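You operate a simulated robot arm through the tools that you are given. There is no shell and no other tool.

Carry out the task below with a simulated robot arm. There is one attempt and no reset: what you move stays moved.

TASK
Run out the spool marked x2, then the one marked x3, in yellow cup 5.
Fine: both come from the grey cups; the first goes to grey cup 5 when it is empty, the second stays in the yellow cup; leave the feed lever.

The check looks at the end state, three seconds after you hand in, the way a careful person would. Anything else that was tipped, shoved, dropped, spilled or broken makes it a failure.

THE ROBOT
A 6-joint arm with a two-finger parallel gripper, fixed in place. Base frame: the origin is at the foot of the arm, x ahead of it, y to its left, z up; the work surface is at about z = 900. Units: mm, degrees, N and s.
With the tool pointing down near the work surface it reaches from about 360 to 760 mm from the base axis. Its first joint turns from -66.0 to 66.0 degrees. Payload 2.45 kg.
The tool frame sits at the grasp point between the pads (the TCP): z along the fingers, y along the line on which they close. The tips reach 24 mm beyond it. Largest opening 68 mm; finger width 17, thickness 10; the body of the gripper, 40 by 70 mm, starts 41 mm behind the TCP.
Orientation is that of the tool frame in the base frame, as a unit quaternion [x, y, z, w]. With the fingers straight down and closing along the base's y, the tool's x points along the base's -x, its y along +y and its z along -z.

THE INTERFACE
- The arm moves only by the tool apply_moves. Its argument "rows" is a list of rows, each a list of 7 numbers: the opening, from 0 (shut) to 1 (fully open), then the shift along the tool's x, y, z in mm, then the turn, a rotation vector about the tool's x, y, z in degrees. In form: [[grip, tx, ty, tz, ax, ay, az], ...]. A call has 1 to 20 rows; each row is the pose to reach, as a shift and turn from the pose commanded when the call began, along the tool's axes at that moment. Each row takes 0.2 s and may step no farther than 50 mm and 8.6 degrees from the row before; otherwise, or with a gripper value out of range, the whole call is refused. A pose out of reach is approached as far as the arm can. The call stops where the force on the tool passes 40 N (or 10 N more than at its start, if that is more) or the arm is blocked; 0.2 s more then pass. The fingers move at their own pace (about 108 mm/s each) and stop on an object; they squeeze with about 44 N. The grip force told is the motor's: it shows also when the fingers shut on nothing. Time passes only in rows, and 0.2 s behind the last, so rows that repeat a pose let the fingers close. The reply holds the time, the measured pose of the TCP, the force on the tool along the base axes, the opening and the grip force, in the units named above and with some noise, with the torque about the TCP (base axes, N m) and any sound that the robot's microphone picked up, and new pictures: "views" is both (left out), scene, wrist or none.
- Cameras (640 x 400 px; columns grow to the right, rows downward): "scene" is fixed at [156.7, 410.4, 1455.9]; the picture's right is [-0.83, -0.56, 0.00], its down [-0.37, 0.54, -0.76] and it looks along [0.43, -0.63, -0.65] (base axes); focal length 239 px, centre (320, 200). "wrist" rides on the gripper at [84, 11, -75] in the tool frame; the picture's right is [-0.13, 0.99, 0.00], its down [-0.60, -0.08, -0.79] and it looks along [-0.79, -0.10, 0.61] (tool axes); focal length 251 px, centre (320, 200). There is no depth. A picture from a camera that has moved, and an enlarged one, comes with that camera's place and axes in the base frame and with its lens.
- enlarge(camera, box): a new picture of the part [left, top, right, bottom] of that camera's present view, enlarged. The clock stands still meanwhile.
- finish_job(): hands the job in; it is judged then, once.

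Nothing tells you positions but the pictures and the camera data. Unless the task says otherwise, let go and move clear before handing in.

The tools are called after "Call:" as a command line: name --pt "numbers of a row" for each row, then --argument value for the rest, lists and objects as JSON in quotes. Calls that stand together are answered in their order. apply_moves: Moves the arm, as the interface text tells. Its arguments: {"type":"object","properties":{"rows":{"type":"array","items":{"type":"array","items":{"type":"number"}}},"views":{"type":"string","enum":["both","scene","wrist","none"]}},"required":["rows"]} The other tools are called the same way: enlarge (camera, box) takes an enlarged picture of a part of a camera's view; finish_job () hands the job in.

At the start:

```text
clock: 0.0
position: [488.6, -118.8, 1268.0]
tool_rot: [0.0, 1.0, 0.0, 0.0]
force: [-0.2, -0.4, 0.3]
wrist_torque: [-0.02, -0.01, -0.01]
width: 68.1
grasp_force: 0.1
```

scene: 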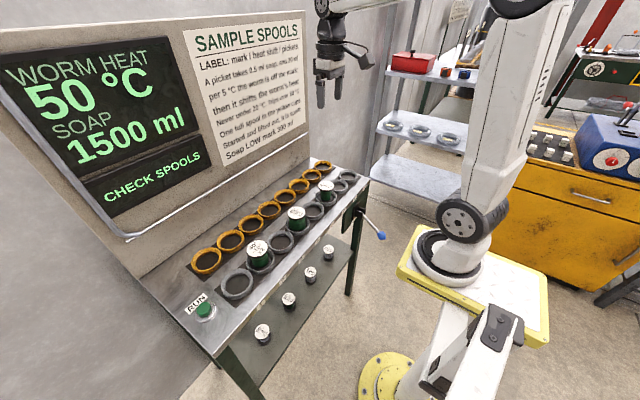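
wrist: 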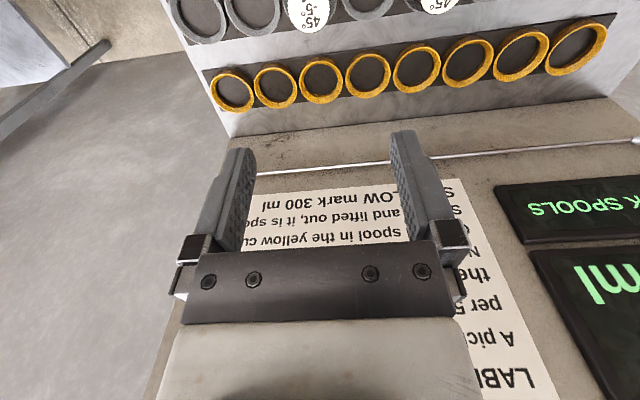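

I see a bench with a row of yellow cups, a row of grey cups holding some spools, and a panel with instructions. I'll enlarge the pictures to read the instructions and the labels first.

Call:
enlarge --camera "scene" --box '[180, 10, 310, 165]'

Call:
enlarge --camera "scene" --box '[180, 150, 380, 350]'

Call:
enlarge --camera "wrist" --box '[160, 0, 640, 120]'

Call:
enlarge --camera "scene" --box '[0, 30, 210, 240]'

```text
2.58 times, centred on (245, 88) of scene
camera zoom: at [156.7, 410.4, 1455.9], right [-0.83, -0.56, 0.0], down [-0.37, 0.54, -0.76], along [0.43, -0.63, -0.65], focal length 616 px, centre (514, 490)
```

zoom: 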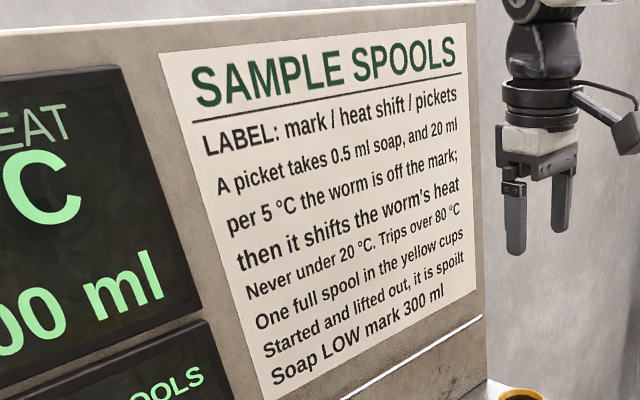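

```text
2.00 times, centred on (280, 250) of scene
camera zoom: at [156.7, 410.4, 1455.9], right [-0.83, -0.56, 0.0], down [-0.37, 0.54, -0.76], along [0.43, -0.63, -0.65], focal length 478 px, centre (400, 100)
```

zoom: 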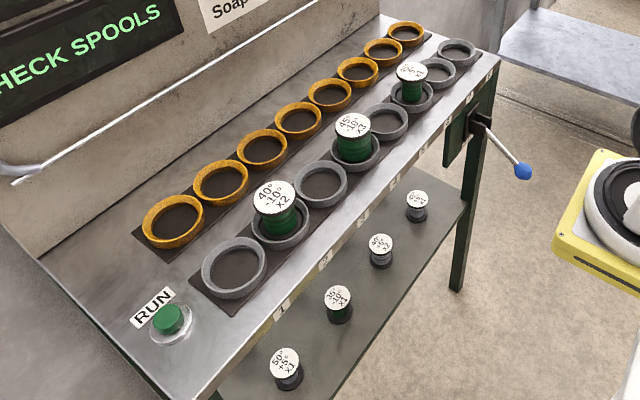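

```text
1.33 times, centred on (400, 60) of wrist
camera zoom: at [403.4, -109.1, 1342.9], right [0.13, 0.99, 0.0], down [0.6, -0.08, 0.79], along [0.79, -0.1, -0.61], focal length 335 px, centre (213, 387)
```

zoom: 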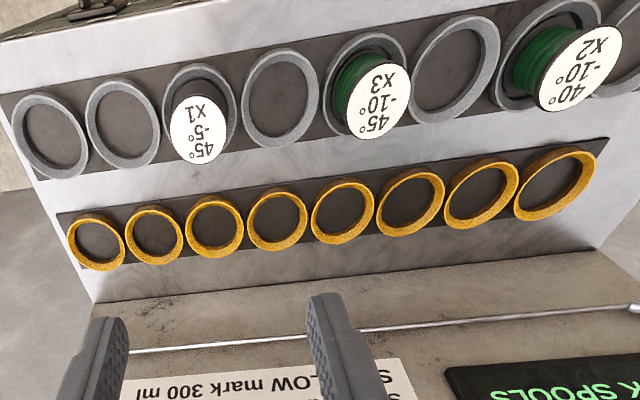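

```text
1.90 times, centred on (105, 135) of scene
camera zoom: at [156.7, 410.4, 1455.9], right [-0.83, -0.56, 0.0], down [-0.37, 0.54, -0.76], along [0.43, -0.63, -0.65], focal length 455 px, centre (730, 324)
```

zoom: 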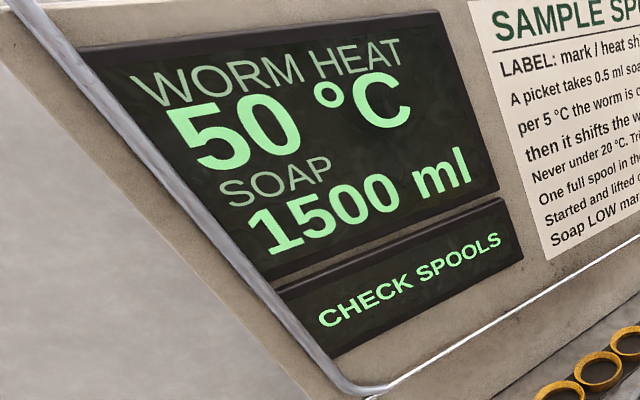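

The x2 spool (40°/-10°) seems to be in grey cup 2 and the x3 (45°/-10°) in grey cup 4, with another x1 in grey cup 6. I'll look closer at the numbering, the shelf spools and the lever before I move.

Call:
enlarge --camera "scene" --box '[180, 210, 280, 320]'

Call:
enlarge --camera "scene" --box '[255, 170, 355, 240]'

Call:
enlarge --camera "scene" --box '[320, 160, 400, 250]'

Call:
enlarge --camera "scene" --box '[240, 230, 350, 350]'

Call:
enlarge --camera "wrist" --box '[160, 0, 480, 110]'

```text
3.64 times, centred on (230, 265) of scene
camera zoom: at [156.7, 410.4, 1455.9], right [-0.83, -0.56, 0.0], down [-0.37, 0.54, -0.76], along [0.43, -0.63, -0.65], focal length 869 px, centre (647, -36)
```

zoom: 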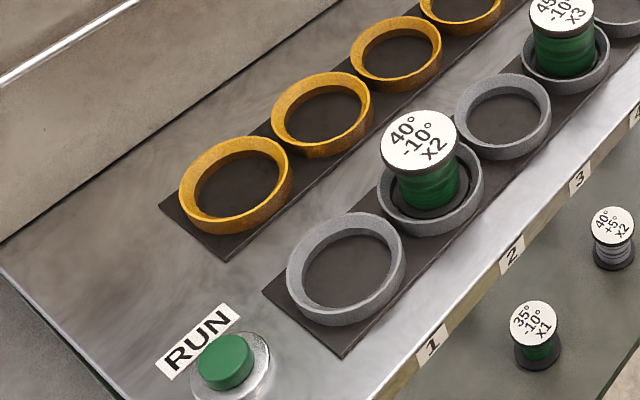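

```text
5.71 times, centred on (305, 205) of scene
camera zoom: at [156.7, 410.4, 1455.9], right [-0.83, -0.56, 0.0], down [-0.37, 0.54, -0.76], along [0.43, -0.63, -0.65], focal length 1365 px, centre (406, 171)
```

zoom: 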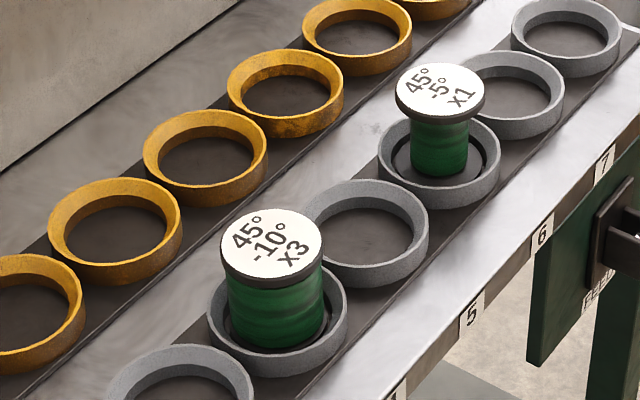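

```text
4.44 times, centred on (360, 205) of scene
camera zoom: at [156.7, 410.4, 1455.9], right [-0.83, -0.56, 0.0], down [-0.37, 0.54, -0.76], along [0.43, -0.63, -0.65], focal length 1062 px, centre (142, 178)
```

zoom: 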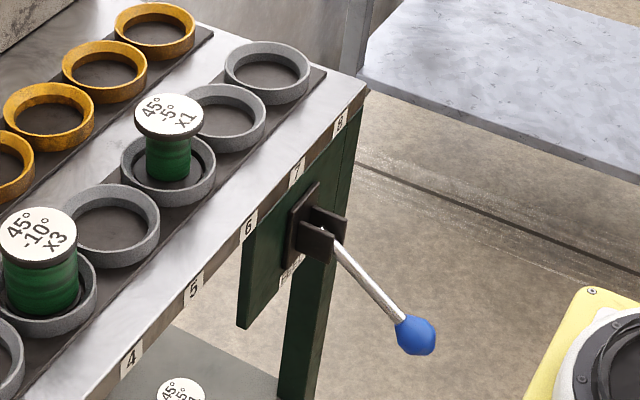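

```text
3.33 times, centred on (295, 290) of scene
camera zoom: at [156.7, 410.4, 1455.9], right [-0.83, -0.56, 0.0], down [-0.37, 0.54, -0.76], along [0.43, -0.63, -0.65], focal length 796 px, centre (403, -100)
```

zoom: 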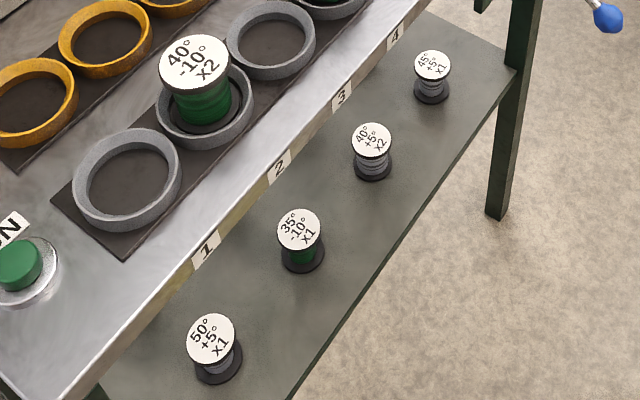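

```text
2.00 times, centred on (320, 55) of wrist
camera zoom: at [403.4, -109.1, 1342.9], right [0.13, 0.99, 0.0], down [0.6, -0.08, 0.79], along [0.79, -0.1, -0.61], focal length 503 px, centre (320, 490)
```

zoom: 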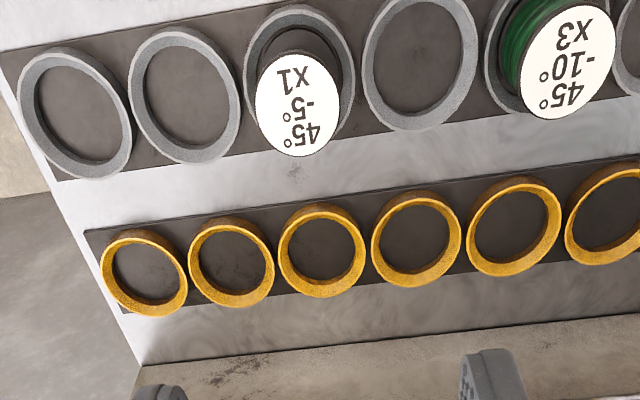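

The numbers 1–8 run from the RUN end, and both rows share columns at a pitch of about 80 mm. I put grey cups at x≈507, yellow cups at x≈626 and column n at y≈266-80(n-1), so x2 is in grey 2 near (507,186) and x3 in grey 4 near (507,26). I'll move above x2 at a safe height to measure it.

Call:
apply_moves --pt "1 -2.3 38 17 0 0 0" --pt "1 -4.6 76 34.5 0 0 0" --pt "1 -6.9 114 52 0 0 0" --pt "1 -9.2 152 69 0 0 0" --pt "1 -11.5 190 86 0 0 0" --pt "1 -13.8 228.6 103.5 0 0 0" --pt "1 -16.1 266.7 121 0 0 0" --pt "1 -18.4 304.8 138 0 0 0" --pt "1 -18.4 304.8 138 0 0 0"

```text
clock: 2.0
position: [506.7, 188.6, 1131.3]
tool_rot: [-0.001, 1.0, 0.0, -0.001]
force: [-0.4, -0.4, 0.6]
wrist_torque: [0.0, -0.03, 0.01]
width: 68.0
grasp_force: 0.1
camera wrist: at [420.5, 198.6, 1206.3], right [0.13, 0.99, 0.0], down [0.6, -0.08, 0.79], along [0.79, -0.1, -0.61], focal length 251 px, centre (320, 200)
```

scene: 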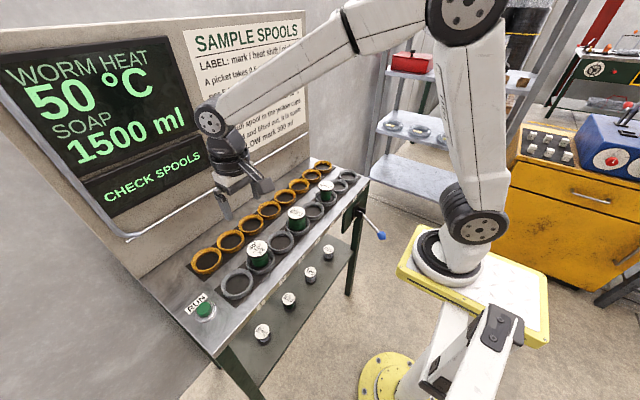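
wrist: 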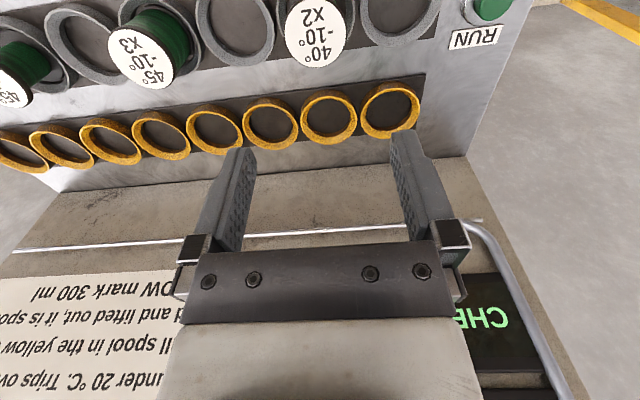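

I'm above the x2 spool. I'll enlarge to measure the spool and cup positions more closely.

Call:
enlarge --camera "wrist" --box '[260, 0, 420, 100]'

Call:
enlarge --camera "scene" --box '[200, 220, 300, 310]'

Call:
enlarge --camera "wrist" --box '[0, 0, 320, 200]'

```text
4.00 times, centred on (340, 50) of wrist
camera zoom: at [420.5, 198.6, 1206.3], right [0.13, 0.99, 0.0], down [0.6, -0.08, 0.79], along [0.79, -0.1, -0.61], focal length 1006 px, centre (240, 800)
```

zoom: 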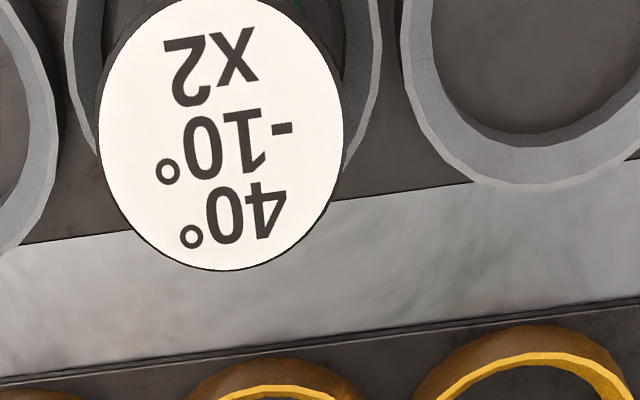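

```text
4.44 times, centred on (250, 265) of scene
camera zoom: at [156.7, 410.4, 1455.9], right [-0.83, -0.56, 0.0], down [-0.37, 0.54, -0.76], along [0.43, -0.63, -0.65], focal length 1062 px, centre (631, -89)
```

zoom: 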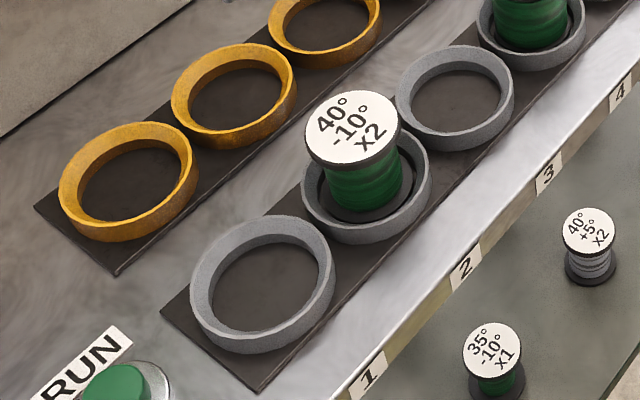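

```text
2.00 times, centred on (160, 100) of wrist
camera zoom: at [420.5, 198.6, 1206.3], right [0.13, 0.99, 0.0], down [0.6, -0.08, 0.79], along [0.79, -0.1, -0.61], focal length 503 px, centre (640, 400)
```

zoom: 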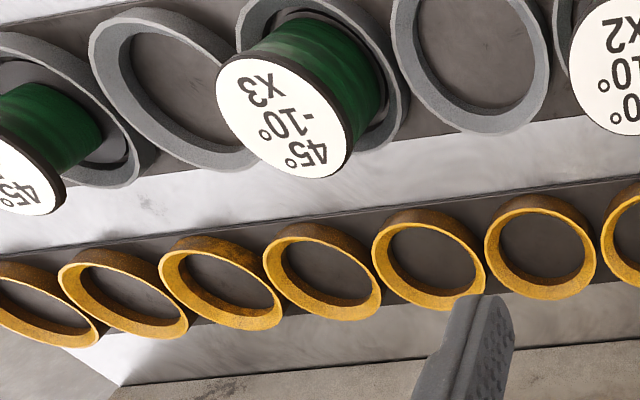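

Triangulating from both cameras puts the x2 disc top near (501,186,972), about 50 mm in diameter. I'll come down a bit over it to check the alignment and the rim height.

Call:
apply_moves --pt "1 3 0 40 0 0 0" --pt "1 6 0 85 0 0 0" --pt "1 6 0 85 0 0 0"

Call:
enlarge --camera "wrist" --box '[200, 0, 440, 150]'

Call:
enlarge --camera "scene" --box '[205, 190, 305, 270]'

```text
clock: 2.8
position: [501.1, 184.7, 1044.8]
tool_rot: [0.0, 1.0, 0.001, 0.0]
force: [-0.7, -0.2, 0.7]
wrist_torque: [-0.01, 0.01, 0.02]
width: 67.8
grasp_force: 0.2
camera wrist: at [415.6, 194.4, 1118.7], right [0.13, 0.99, 0.0], down [0.6, -0.08, 0.79], along [0.79, -0.1, -0.61], focal length 251 px, centre (320, 200)
```

scene: 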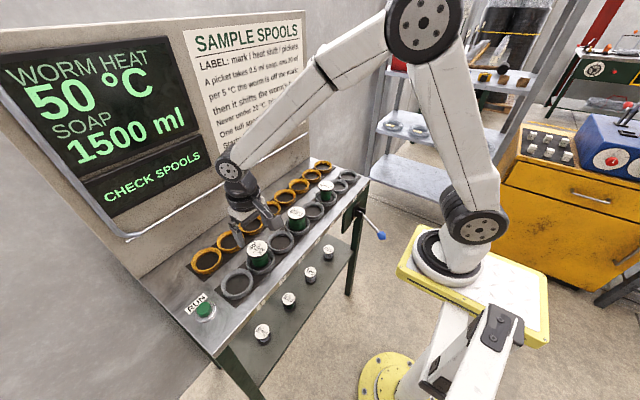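
wrist: 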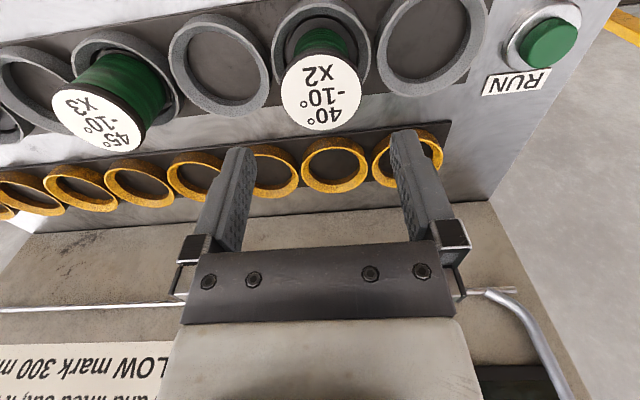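

```text
2.67 times, centred on (320, 75) of wrist
camera zoom: at [415.6, 194.4, 1118.7], right [0.13, 0.99, 0.0], down [0.6, -0.08, 0.79], along [0.79, -0.1, -0.61], focal length 670 px, centre (320, 533)
```

zoom: 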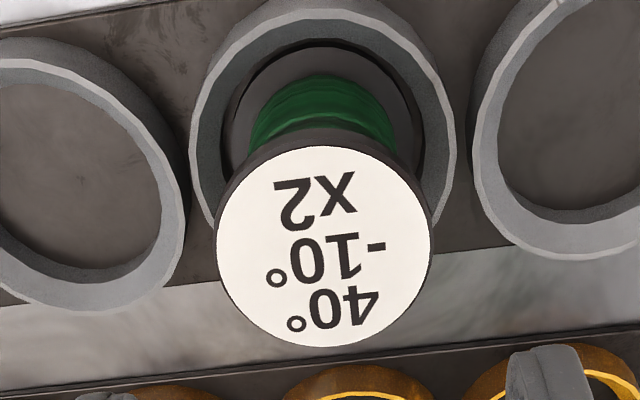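

```text
5.00 times, centred on (255, 230) of scene
camera zoom: at [156.7, 410.4, 1455.9], right [-0.83, -0.56, 0.0], down [-0.37, 0.54, -0.76], along [0.43, -0.63, -0.65], focal length 1194 px, centre (645, 50)
```

zoom: 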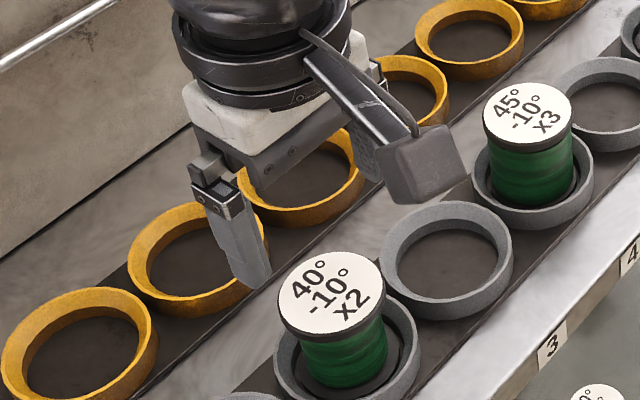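

My estimate for the x2 spool is centre ≈(505,184), top z≈963, diameter ≈53, with the cup rims around 915–925. I'll go down until the tips are just above the disc and check the centring.

Call:
apply_moves --pt "1 -4 -1.5 25 0 0 0" --pt "1 -4 -1.5 46 0 0 0" --pt "1 -4 -1.5 46 0 0 0"

Call:
enlarge --camera "wrist" --box '[200, 0, 440, 150]'

Call:
enlarge --camera "scene" --box '[205, 200, 305, 280]'

```text
clock: 3.6
position: [505.5, 182.8, 998.3]
tool_rot: [0.0, 1.0, 0.0, -0.001]
force: [-0.6, 0.4, -0.1]
wrist_torque: [0.02, -0.03, 0.04]
width: 68.3
grasp_force: 0.1
camera wrist: at [420.1, 192.6, 1073.6], right [0.13, 0.99, 0.0], down [0.6, -0.08, 0.79], along [0.79, -0.1, -0.61], focal length 251 px, centre (320, 200)
```

scene: 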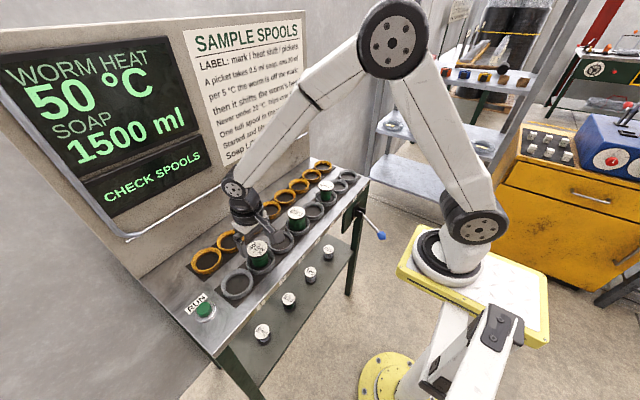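
wrist: 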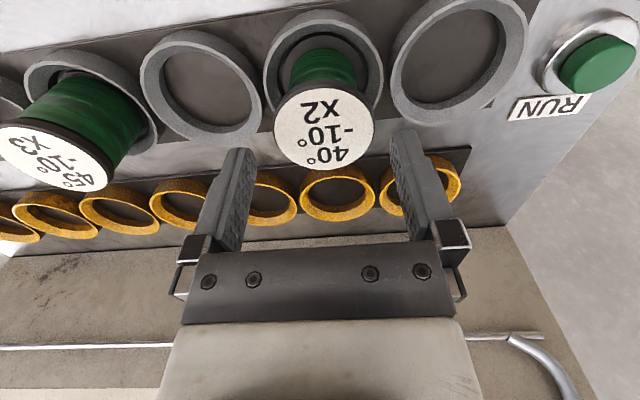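

```text
2.67 times, centred on (320, 75) of wrist
camera zoom: at [420.1, 192.6, 1073.6], right [0.13, 0.99, 0.0], down [0.6, -0.08, 0.79], along [0.79, -0.1, -0.61], focal length 670 px, centre (320, 533)
```

zoom: 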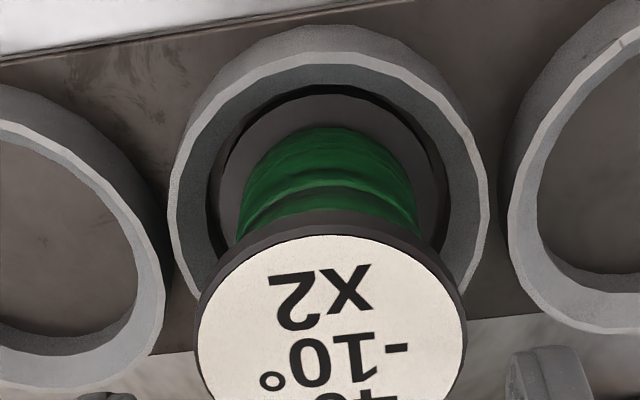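

```text
5.00 times, centred on (255, 240) of scene
camera zoom: at [156.7, 410.4, 1455.9], right [-0.83, -0.56, 0.0], down [-0.37, 0.54, -0.76], along [0.43, -0.63, -0.65], focal length 1194 px, centre (645, 0)
```

zoom: 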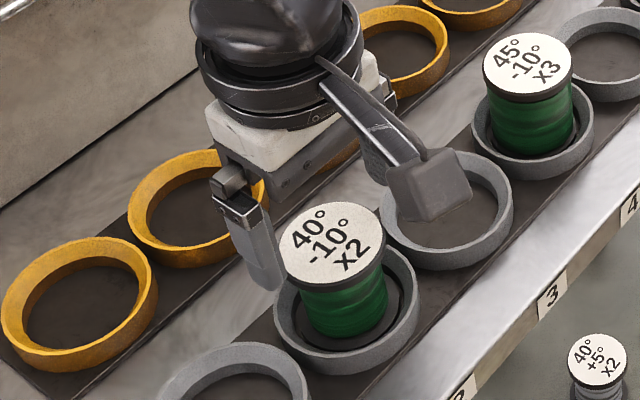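

The spool disc sits about 2 mm to +y of the finger midline, and the tips will stay above the rim (z≈915). I'll descend to grip the top flange with TCP z≈956 and close.

Call:
apply_moves --pt "1 0 1.5 15 0 0 0" --pt "1 0 1.5 30 0 0 0" --pt "1 0 1.5 43 0 0 0" --pt "1 0 1.5 43 0 0 0" --pt "0.6 0 1.5 43 0 0 0" --pt "0.6 0 1.5 43 0 0 0" --pt "0.6 0 1.5 43 0 0 0"

Call:
enlarge --camera "scene" --box '[205, 200, 305, 280]'

```text
clock: 5.2
position: [504.1, 184.4, 956.3]
tool_rot: [-0.001, 1.0, 0.0, 0.0]
force: [0.6, 0.2, 0.4]
wrist_torque: [0.04, -0.06, 0.02]
width: 52.9
grasp_force: 44.0
camera wrist: at [420.2, 195.6, 1030.6], right [0.13, 0.99, 0.0], down [0.6, -0.08, 0.79], along [0.79, -0.1, -0.61], focal length 251 px, centre (320, 200)
```

scene: 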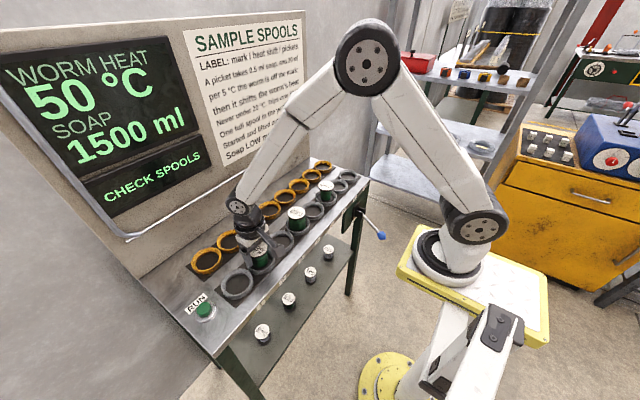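
wrist: 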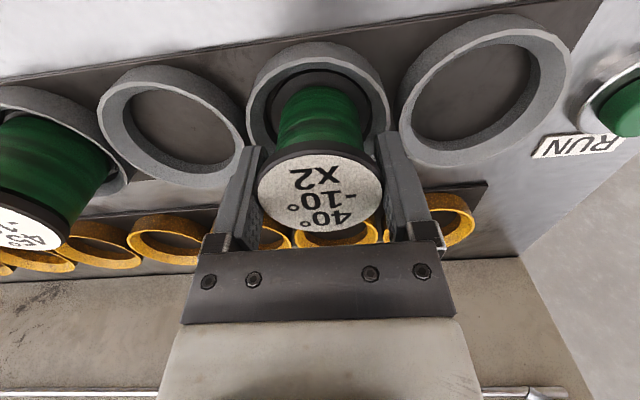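

```text
5.00 times, centred on (255, 240) of scene
camera zoom: at [156.7, 410.4, 1455.9], right [-0.83, -0.56, 0.0], down [-0.37, 0.54, -0.76], along [0.43, -0.63, -0.65], focal length 1194 px, centre (645, 0)
```

zoom: 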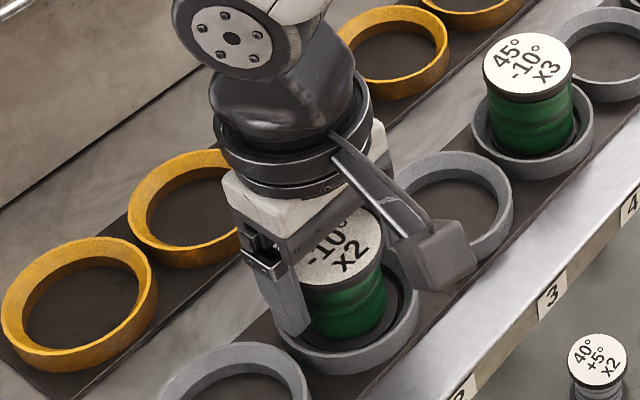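

The flange is held (width 52.9 mm). I'll lift straight up and check that the spool comes along cleanly.

Call:
apply_moves --pt "0.6 0 0 -8 0 0 0" --pt "0.6 0 0 -25 0 0 0" --pt "0.6 0 0 -55 0 0 0" --pt "0.6 0 0 -90 0 0 0" --pt "0.6 0 0 -120 0 0 0" --pt "0.6 0 0 -134 0 0 0" --pt "0.6 0 0 -134 0 0 0"

```text
clock: 6.8
position: [503.9, 185.8, 1088.1]
tool_rot: [0.0, 1.0, 0.0, 0.0]
force: [1.0, 0.1, 0.2]
wrist_torque: [-0.01, -0.02, 0.02]
width: 40.5
grasp_force: 0.0
camera wrist: at [419.8, 195.8, 1163.6], right [0.13, 0.99, 0.0], down [0.6, -0.08, 0.79], along [0.79, -0.1, -0.61], focal length 251 px, centre (320, 200)
```

scene: 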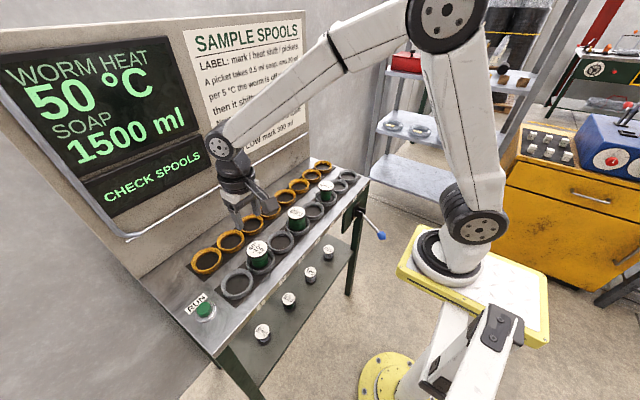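
wrist: 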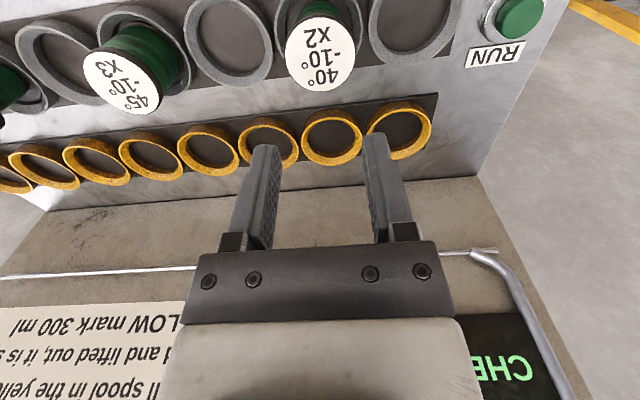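

The fingers slipped off: the spool is still in grey cup 2, and the fingers have closed to 40 mm on nothing. I'll check that it's undisturbed before trying again.

Call:
enlarge --camera "wrist" --box '[240, 0, 400, 100]'

Call:
enlarge --camera "scene" --box '[215, 220, 295, 284]'

```text
4.00 times, centred on (320, 50) of wrist
camera zoom: at [419.8, 195.8, 1163.6], right [0.13, 0.99, 0.0], down [0.6, -0.08, 0.79], along [0.79, -0.1, -0.61], focal length 1006 px, centre (320, 800)
```

zoom: 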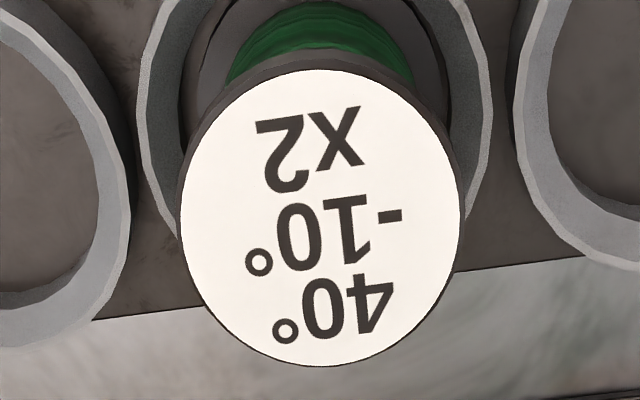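

```text
6.25 times, centred on (255, 252) of scene
camera zoom: at [156.7, 410.4, 1455.9], right [-0.83, -0.56, 0.0], down [-0.37, 0.54, -0.76], along [0.43, -0.63, -0.65], focal length 1493 px, centre (726, -125)
```

zoom: 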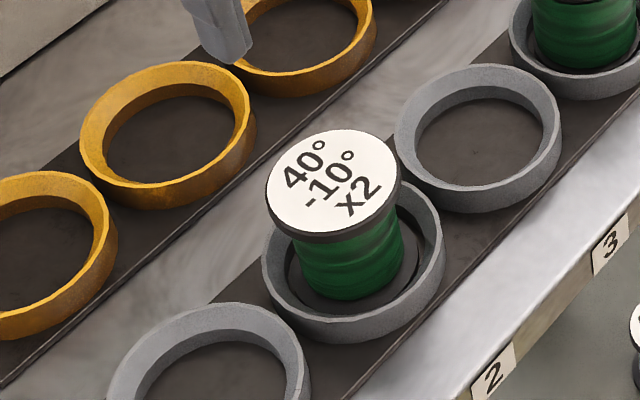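

The spool stands upright at about (502.5,186), undisturbed. I'll open, re-centre in x, go a little deeper (TCP z≈950, tips 926) and close fully, then test with a very small slow lift.

Call:
apply_moves --pt "1 0 0 0 0 0 0" --pt "1 2.5 0 40 0 0 0" --pt "1 2.5 0 80 0 0 0" --pt "1 2.5 0 105 0 0 0" --pt "1 2.5 0 122 0 0 0" --pt "1 2.5 0 134 0 0 0" --pt "1 2.5 0 140 0 0 0" --pt "1 2.5 0 140 0 0 0" --pt "0 2.5 0 140 0 0 0" --pt "0 2.5 0 140 0 0 0" --pt "0 2.5 0 140 0 0 0" --pt "0 2.5 0 140 0 0 0"

Call:
enlarge --camera "scene" --box '[215, 220, 295, 284]'

Call:
enlarge --camera "wrist" --box '[220, 50, 420, 250]'

```text
clock: 9.4
position: [502.7, 186.8, 951.2]
tool_rot: [-0.001, 1.0, 0.0, 0.0]
force: [-0.1, 0.5, -0.5]
wrist_torque: [-0.01, 0.02, -0.01]
width: 53.3
grasp_force: 43.8
camera wrist: at [417.4, 196.6, 1025.2], right [0.13, 0.99, 0.0], down [0.6, -0.08, 0.79], along [0.79, -0.1, -0.61], focal length 251 px, centre (320, 200)
```

scene: 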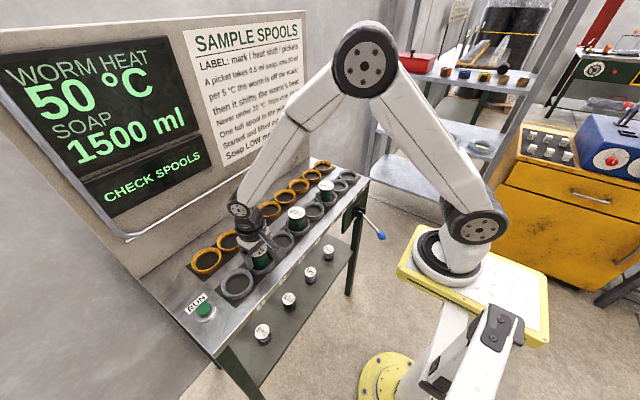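
wrist: 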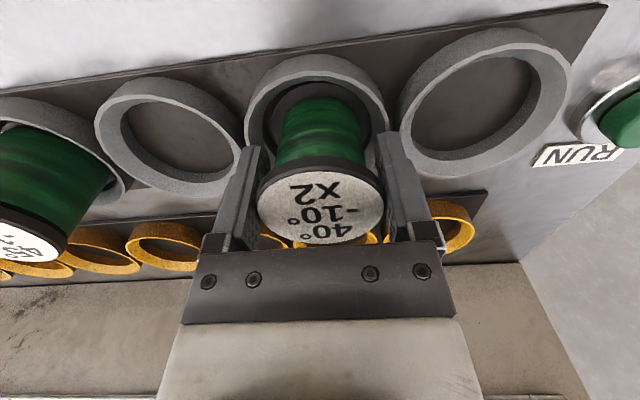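

```text
6.25 times, centred on (255, 252) of scene
camera zoom: at [156.7, 410.4, 1455.9], right [-0.83, -0.56, 0.0], down [-0.37, 0.54, -0.76], along [0.43, -0.63, -0.65], focal length 1493 px, centre (726, -125)
```

zoom: 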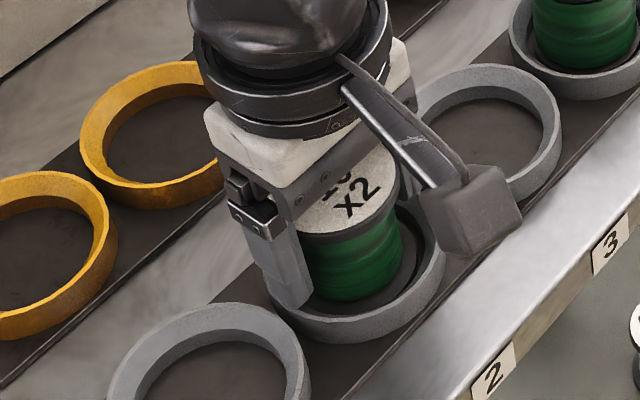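

```text
2.00 times, centred on (320, 150) of wrist
camera zoom: at [417.4, 196.6, 1025.2], right [0.13, 0.99, 0.0], down [0.6, -0.08, 0.79], along [0.79, -0.1, -0.61], focal length 503 px, centre (320, 300)
```

zoom: 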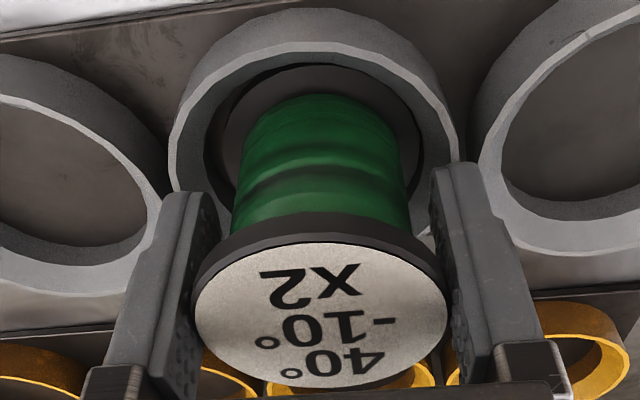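

Gripped again at 53.3 mm with 44 N. I'll lift only a few mm and read the force.

Call:
apply_moves --pt "0 0 0 -1 0 0 0" --pt "0 0 0 -2 0 0 0" --pt "0 0 0 -3 0 0 0" --pt "0 0 0 -4 0 0 0" --views "wrist"

Call:
enlarge --camera "wrist" --box '[220, 50, 420, 250]'

```text
clock: 10.4
position: [501.9, 186.2, 953.4]
tool_rot: [0.0, 1.0, 0.0, 0.0]
force: [-0.8, 0.1, -2.3]
wrist_torque: [0.0, -0.03, 0.03]
width: 53.1
grasp_force: 44.8
camera wrist: at [416.7, 196.0, 1029.0], right [0.13, 0.99, 0.0], down [0.6, -0.08, 0.79], along [0.79, -0.1, -0.61], focal length 251 px, centre (320, 200)
```

wrist: 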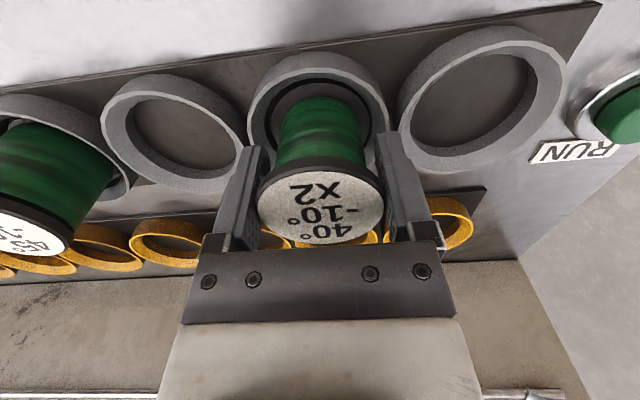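

```text
2.00 times, centred on (320, 150) of wrist
camera zoom: at [416.7, 196.0, 1029.0], right [0.13, 0.99, 0.0], down [0.6, -0.08, 0.79], along [0.79, -0.1, -0.61], focal length 503 px, centre (320, 300)
```

zoom: 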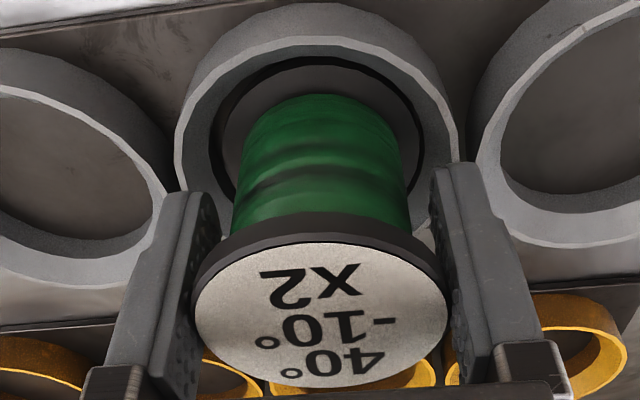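

This time the spool is moving up with the gripper, at about 2.3 N of weight. I'll keep lifting gently.

Call:
apply_moves --pt "0 0 0 -4 0 0 0" --pt "0 0 0 -10 0 0 0" --pt "0 0 0 -17 0 0 0" --pt "0 0 0 -24 0 0 0" --views "wrist"

```text
clock: 11.4
position: [503.6, 186.0, 979.3]
tool_rot: [0.001, 1.0, -0.001, 0.0]
force: [0.4, 0.7, -2.7]
wrist_torque: [0.01, 0.03, -0.02]
width: 53.1
grasp_force: 43.6
camera wrist: at [417.9, 195.6, 1052.8], right [0.13, 0.99, 0.0], down [0.6, -0.08, 0.79], along [0.79, -0.1, -0.61], focal length 251 px, centre (320, 200)
```

wrist: 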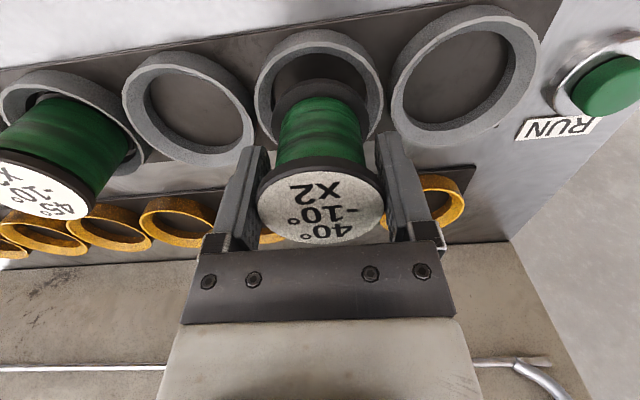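

It's holding well. I'll lift to about z=1060 and carry it gently towards yellow cup 5.

Call:
apply_moves --pt "0 0 0 -12 0 0 0" --pt "0 0 0 -30 0 0 0" --pt "0 0 0 -50 0 0 0" --pt "0 0 0 -70 0 0 0" --pt "0 -5 -12 -82 0 0 0" --pt "0 -17 -38 -82 0 0 0" --pt "0 -31 -68 -82 0 0 0" --pt "0 -45 -100 -82 0 0 0" --pt "0 -59 -132 -82 0 0 0" --pt "0 -73 -164 -82 0 0 0" --pt "0 -87 -194 -82 0 0 0" --pt "0 -98 -218 -82 0 0 0" --pt "0 -105 -234 -82 0 0 0" --pt "0 -107.5 -240 -82 0 0 0" --pt "0 -107.5 -240 -82 0 0 0"

Call:
enlarge --camera "wrist" --box '[160, 0, 480, 200]'

Call:
enlarge --camera "scene" --box '[230, 150, 330, 230]'

```text
clock: 14.6
position: [609.8, -54.5, 1059.4]
tool_rot: [0.0, 1.0, 0.0, 0.0]
force: [-0.3, -0.5, -1.6]
wrist_torque: [0.02, 0.0, 0.0]
width: 53.3
grasp_force: 43.8
camera wrist: at [524.2, -44.7, 1134.6], right [0.13, 0.99, 0.0], down [0.6, -0.08, 0.79], along [0.79, -0.1, -0.61], focal length 251 px, centre (320, 200)
```

scene: 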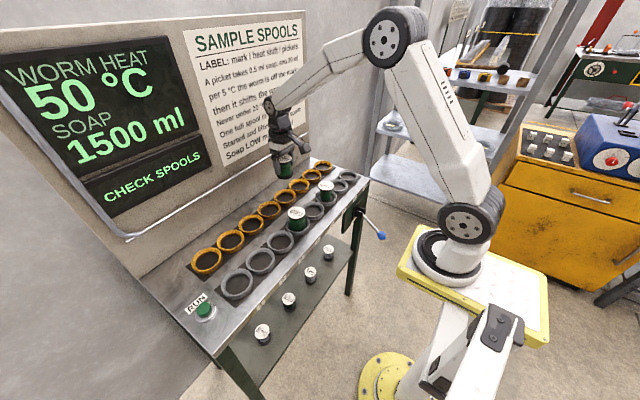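
wrist: 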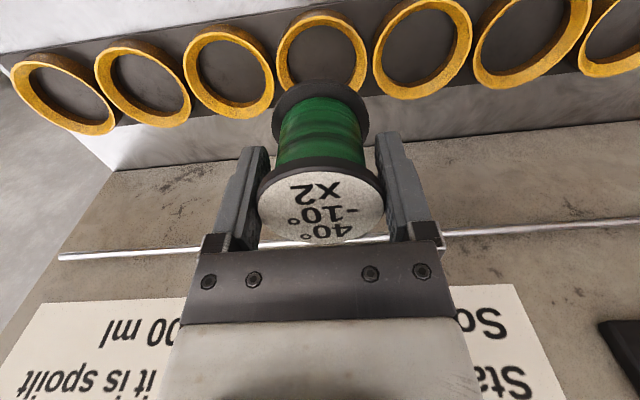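

```text
2.00 times, centred on (320, 100) of wrist
camera zoom: at [524.2, -44.7, 1134.6], right [0.13, 0.99, 0.0], down [0.6, -0.08, 0.79], along [0.79, -0.1, -0.61], focal length 503 px, centre (320, 400)
```

zoom: 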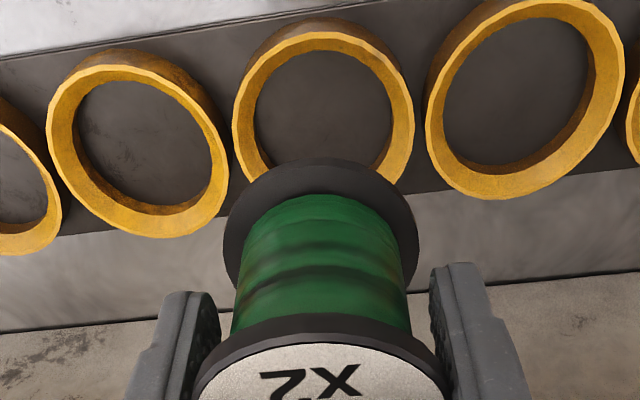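

```text
5.00 times, centred on (280, 190) of scene
camera zoom: at [156.7, 410.4, 1455.9], right [-0.83, -0.56, 0.0], down [-0.37, 0.54, -0.76], along [0.43, -0.63, -0.65], focal length 1194 px, centre (520, 250)
```

zoom: 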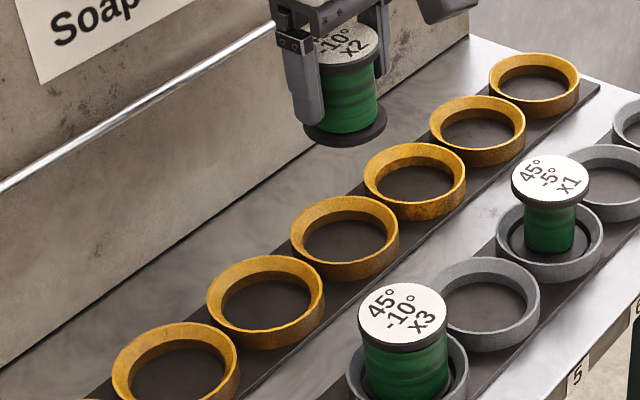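

The cup in line below is yellow 5 (counting 8, 7, 6, 5 from the far end), and its y already lines up. I'll move forward to x≈620 and come down partway to compare the spool's bottom flange with the ring.

Call:
apply_moves --pt "0 -4 0 8 0 0 0" --pt "0 -8 0 25 0 0 0" --pt "0 -10 0 42 0 0 0" --pt "0 -10 0 56 0 0 0" --pt "0 -10 0 64 0 0 0" --pt "0 -10 0 64 0 0 0"

Call:
enlarge --camera "wrist" --box '[220, 30, 420, 155]'

Call:
enlarge --camera "scene" --box '[240, 160, 320, 224]'

```text
clock: 16.0
position: [620.5, -52.8, 996.3]
tool_rot: [0.0, 1.0, 0.001, 0.001]
force: [1.1, -1.2, -2.2]
wrist_torque: [-0.01, -0.02, 0.0]
width: 53.2
grasp_force: 44.0
camera wrist: at [534.6, -43.5, 1071.4], right [0.13, 0.99, 0.0], down [0.6, -0.08, 0.79], along [0.79, -0.1, -0.61], focal length 251 px, centre (320, 200)
```

scene: 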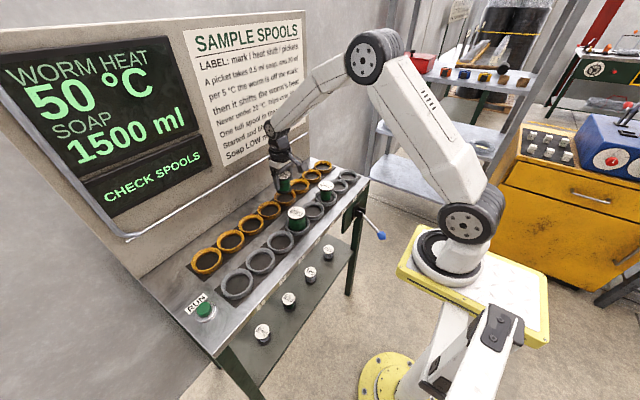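
wrist: 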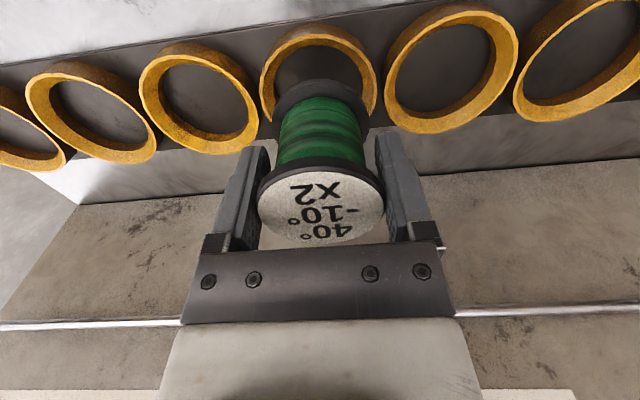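

```text
3.20 times, centred on (320, 92) of wrist
camera zoom: at [534.6, -43.5, 1071.4], right [0.13, 0.99, 0.0], down [0.6, -0.08, 0.79], along [0.79, -0.1, -0.61], focal length 805 px, centre (320, 544)
```

zoom: 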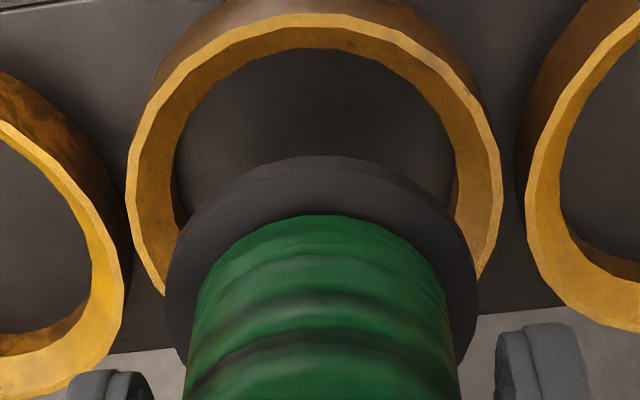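

```text
6.25 times, centred on (280, 192) of scene
camera zoom: at [156.7, 410.4, 1455.9], right [-0.83, -0.56, 0.0], down [-0.37, 0.54, -0.76], along [0.43, -0.63, -0.65], focal length 1493 px, centre (570, 250)
```

zoom: 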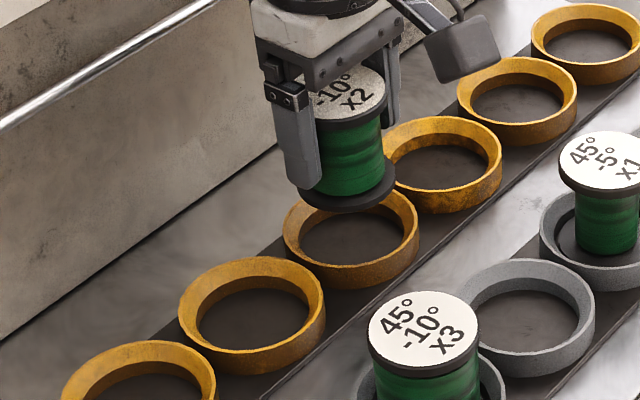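

The ring is funnel-shaped. Both views put its centre about 2.5 mm further in x and 1.6 mm towards -y from the spool, so I'll correct that and lower to just above the rim.

Call:
apply_moves --pt "0 -1.3 -0.8 6 0 0 0" --pt "0 -2.5 -1.6 15 0 0 0" --pt "0 -2.5 -1.6 22 0 0 0" --pt "0 -2.5 -1.6 22 0 0 0"

Call:
enlarge --camera "wrist" --box '[220, 30, 420, 155]'

Call:
enlarge --camera "scene" --box '[250, 170, 310, 218]'

```text
clock: 17.0
position: [622.2, -55.2, 974.1]
tool_rot: [0.0, 1.0, 0.0, 0.0]
force: [-0.1, -0.3, -2.5]
wrist_torque: [0.0, 0.0, 0.03]
width: 53.1
grasp_force: 43.5
camera wrist: at [537.3, -45.8, 1048.7], right [0.13, 0.99, 0.0], down [0.6, -0.08, 0.79], along [0.79, -0.1, -0.61], focal length 251 px, centre (320, 200)
```

scene: 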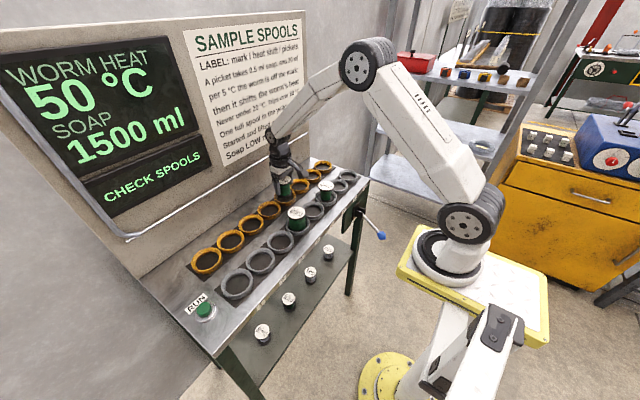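
wrist: 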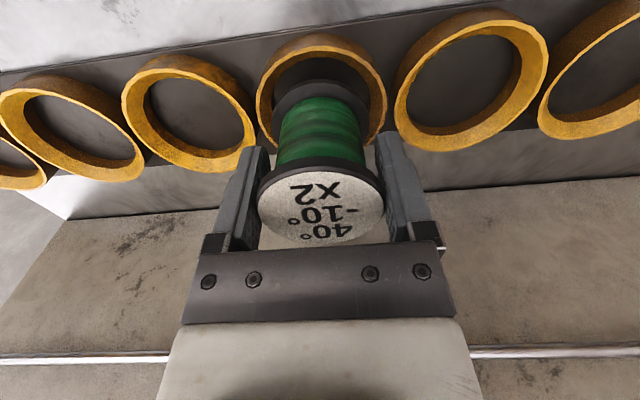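

```text
3.20 times, centred on (320, 92) of wrist
camera zoom: at [537.3, -45.8, 1048.7], right [0.13, 0.99, 0.0], down [0.6, -0.08, 0.79], along [0.79, -0.1, -0.61], focal length 805 px, centre (320, 544)
```

zoom: 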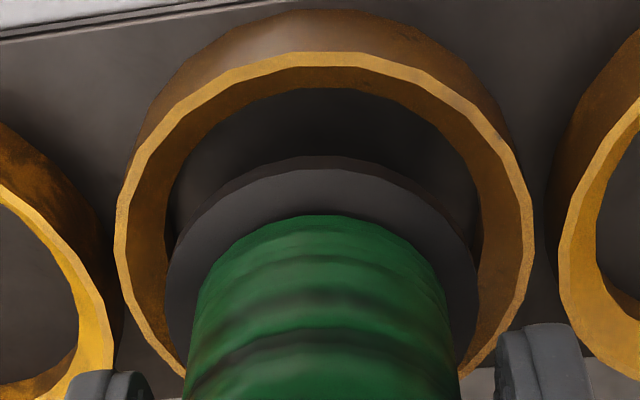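

```text
8.33 times, centred on (280, 194) of scene
camera zoom: at [156.7, 410.4, 1455.9], right [-0.83, -0.56, 0.0], down [-0.37, 0.54, -0.76], along [0.43, -0.63, -0.65], focal length 1990 px, centre (653, 250)
```

zoom: 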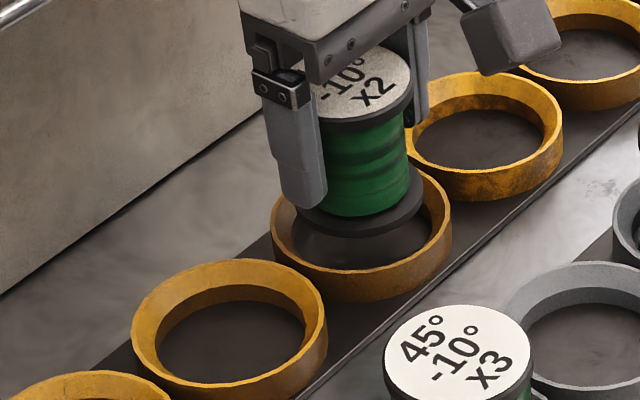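

The spool is now centred over the ring to within about 1 mm in both views. I'll lower it slowly into the cup and watch the force.

Call:
apply_moves --pt "0 0 0.3 5 0 0 0" --pt "0 0 0.3 10 0 0 0" --pt "0 0 0.3 14 0 0 0" --pt "0 0 0.3 18 0 0 0" --pt "0 0 0.3 20 0 0 0" --pt "0 0 0.3 20 0 0 0"

Call:
enlarge --camera "scene" --box '[250, 170, 310, 218]'

Call:
enlarge --camera "wrist" --box '[220, 50, 420, 175]'

```text
clock: 18.4
position: [621.2, -55.7, 954.2]
tool_rot: [0.0, 1.0, 0.0, -0.001]
force: [-0.2, -0.8, -2.5]
wrist_torque: [-0.01, 0.05, -0.04]
width: 52.8
grasp_force: 44.2
camera wrist: at [537.1, -45.6, 1028.7], right [0.13, 0.99, 0.0], down [0.6, -0.08, 0.79], along [0.79, -0.1, -0.61], focal length 251 px, centre (320, 200)
```

scene: 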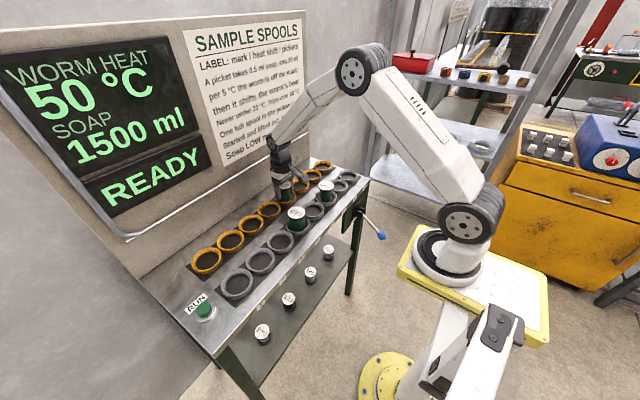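
wrist: 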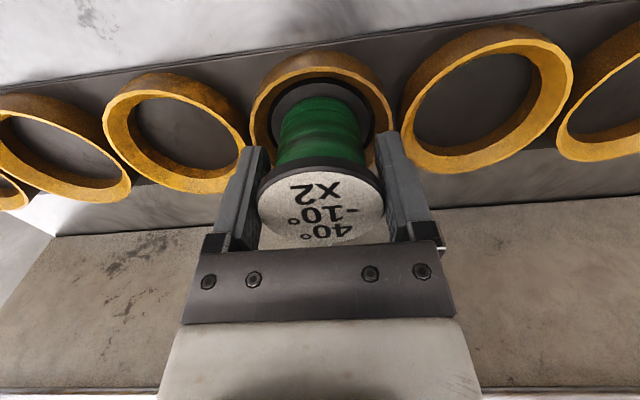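

```text
8.33 times, centred on (280, 194) of scene
camera zoom: at [156.7, 410.4, 1455.9], right [-0.83, -0.56, 0.0], down [-0.37, 0.54, -0.76], along [0.43, -0.63, -0.65], focal length 1990 px, centre (653, 250)
```

zoom: 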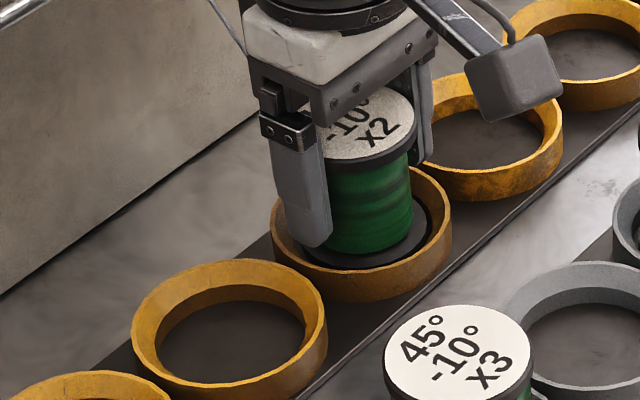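

```text
3.20 times, centred on (320, 112) of wrist
camera zoom: at [537.1, -45.6, 1028.7], right [0.13, 0.99, 0.0], down [0.6, -0.08, 0.79], along [0.79, -0.1, -0.61], focal length 805 px, centre (320, 480)
```

zoom: 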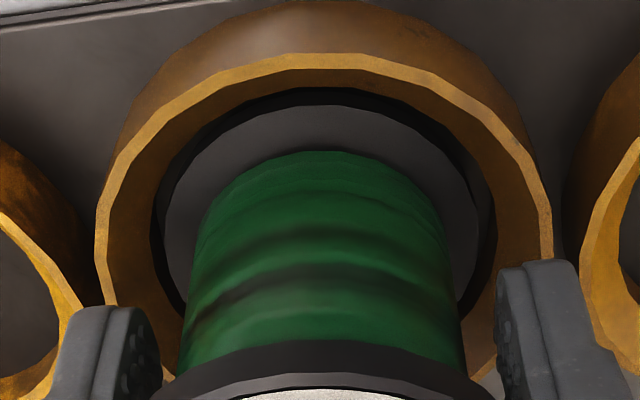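

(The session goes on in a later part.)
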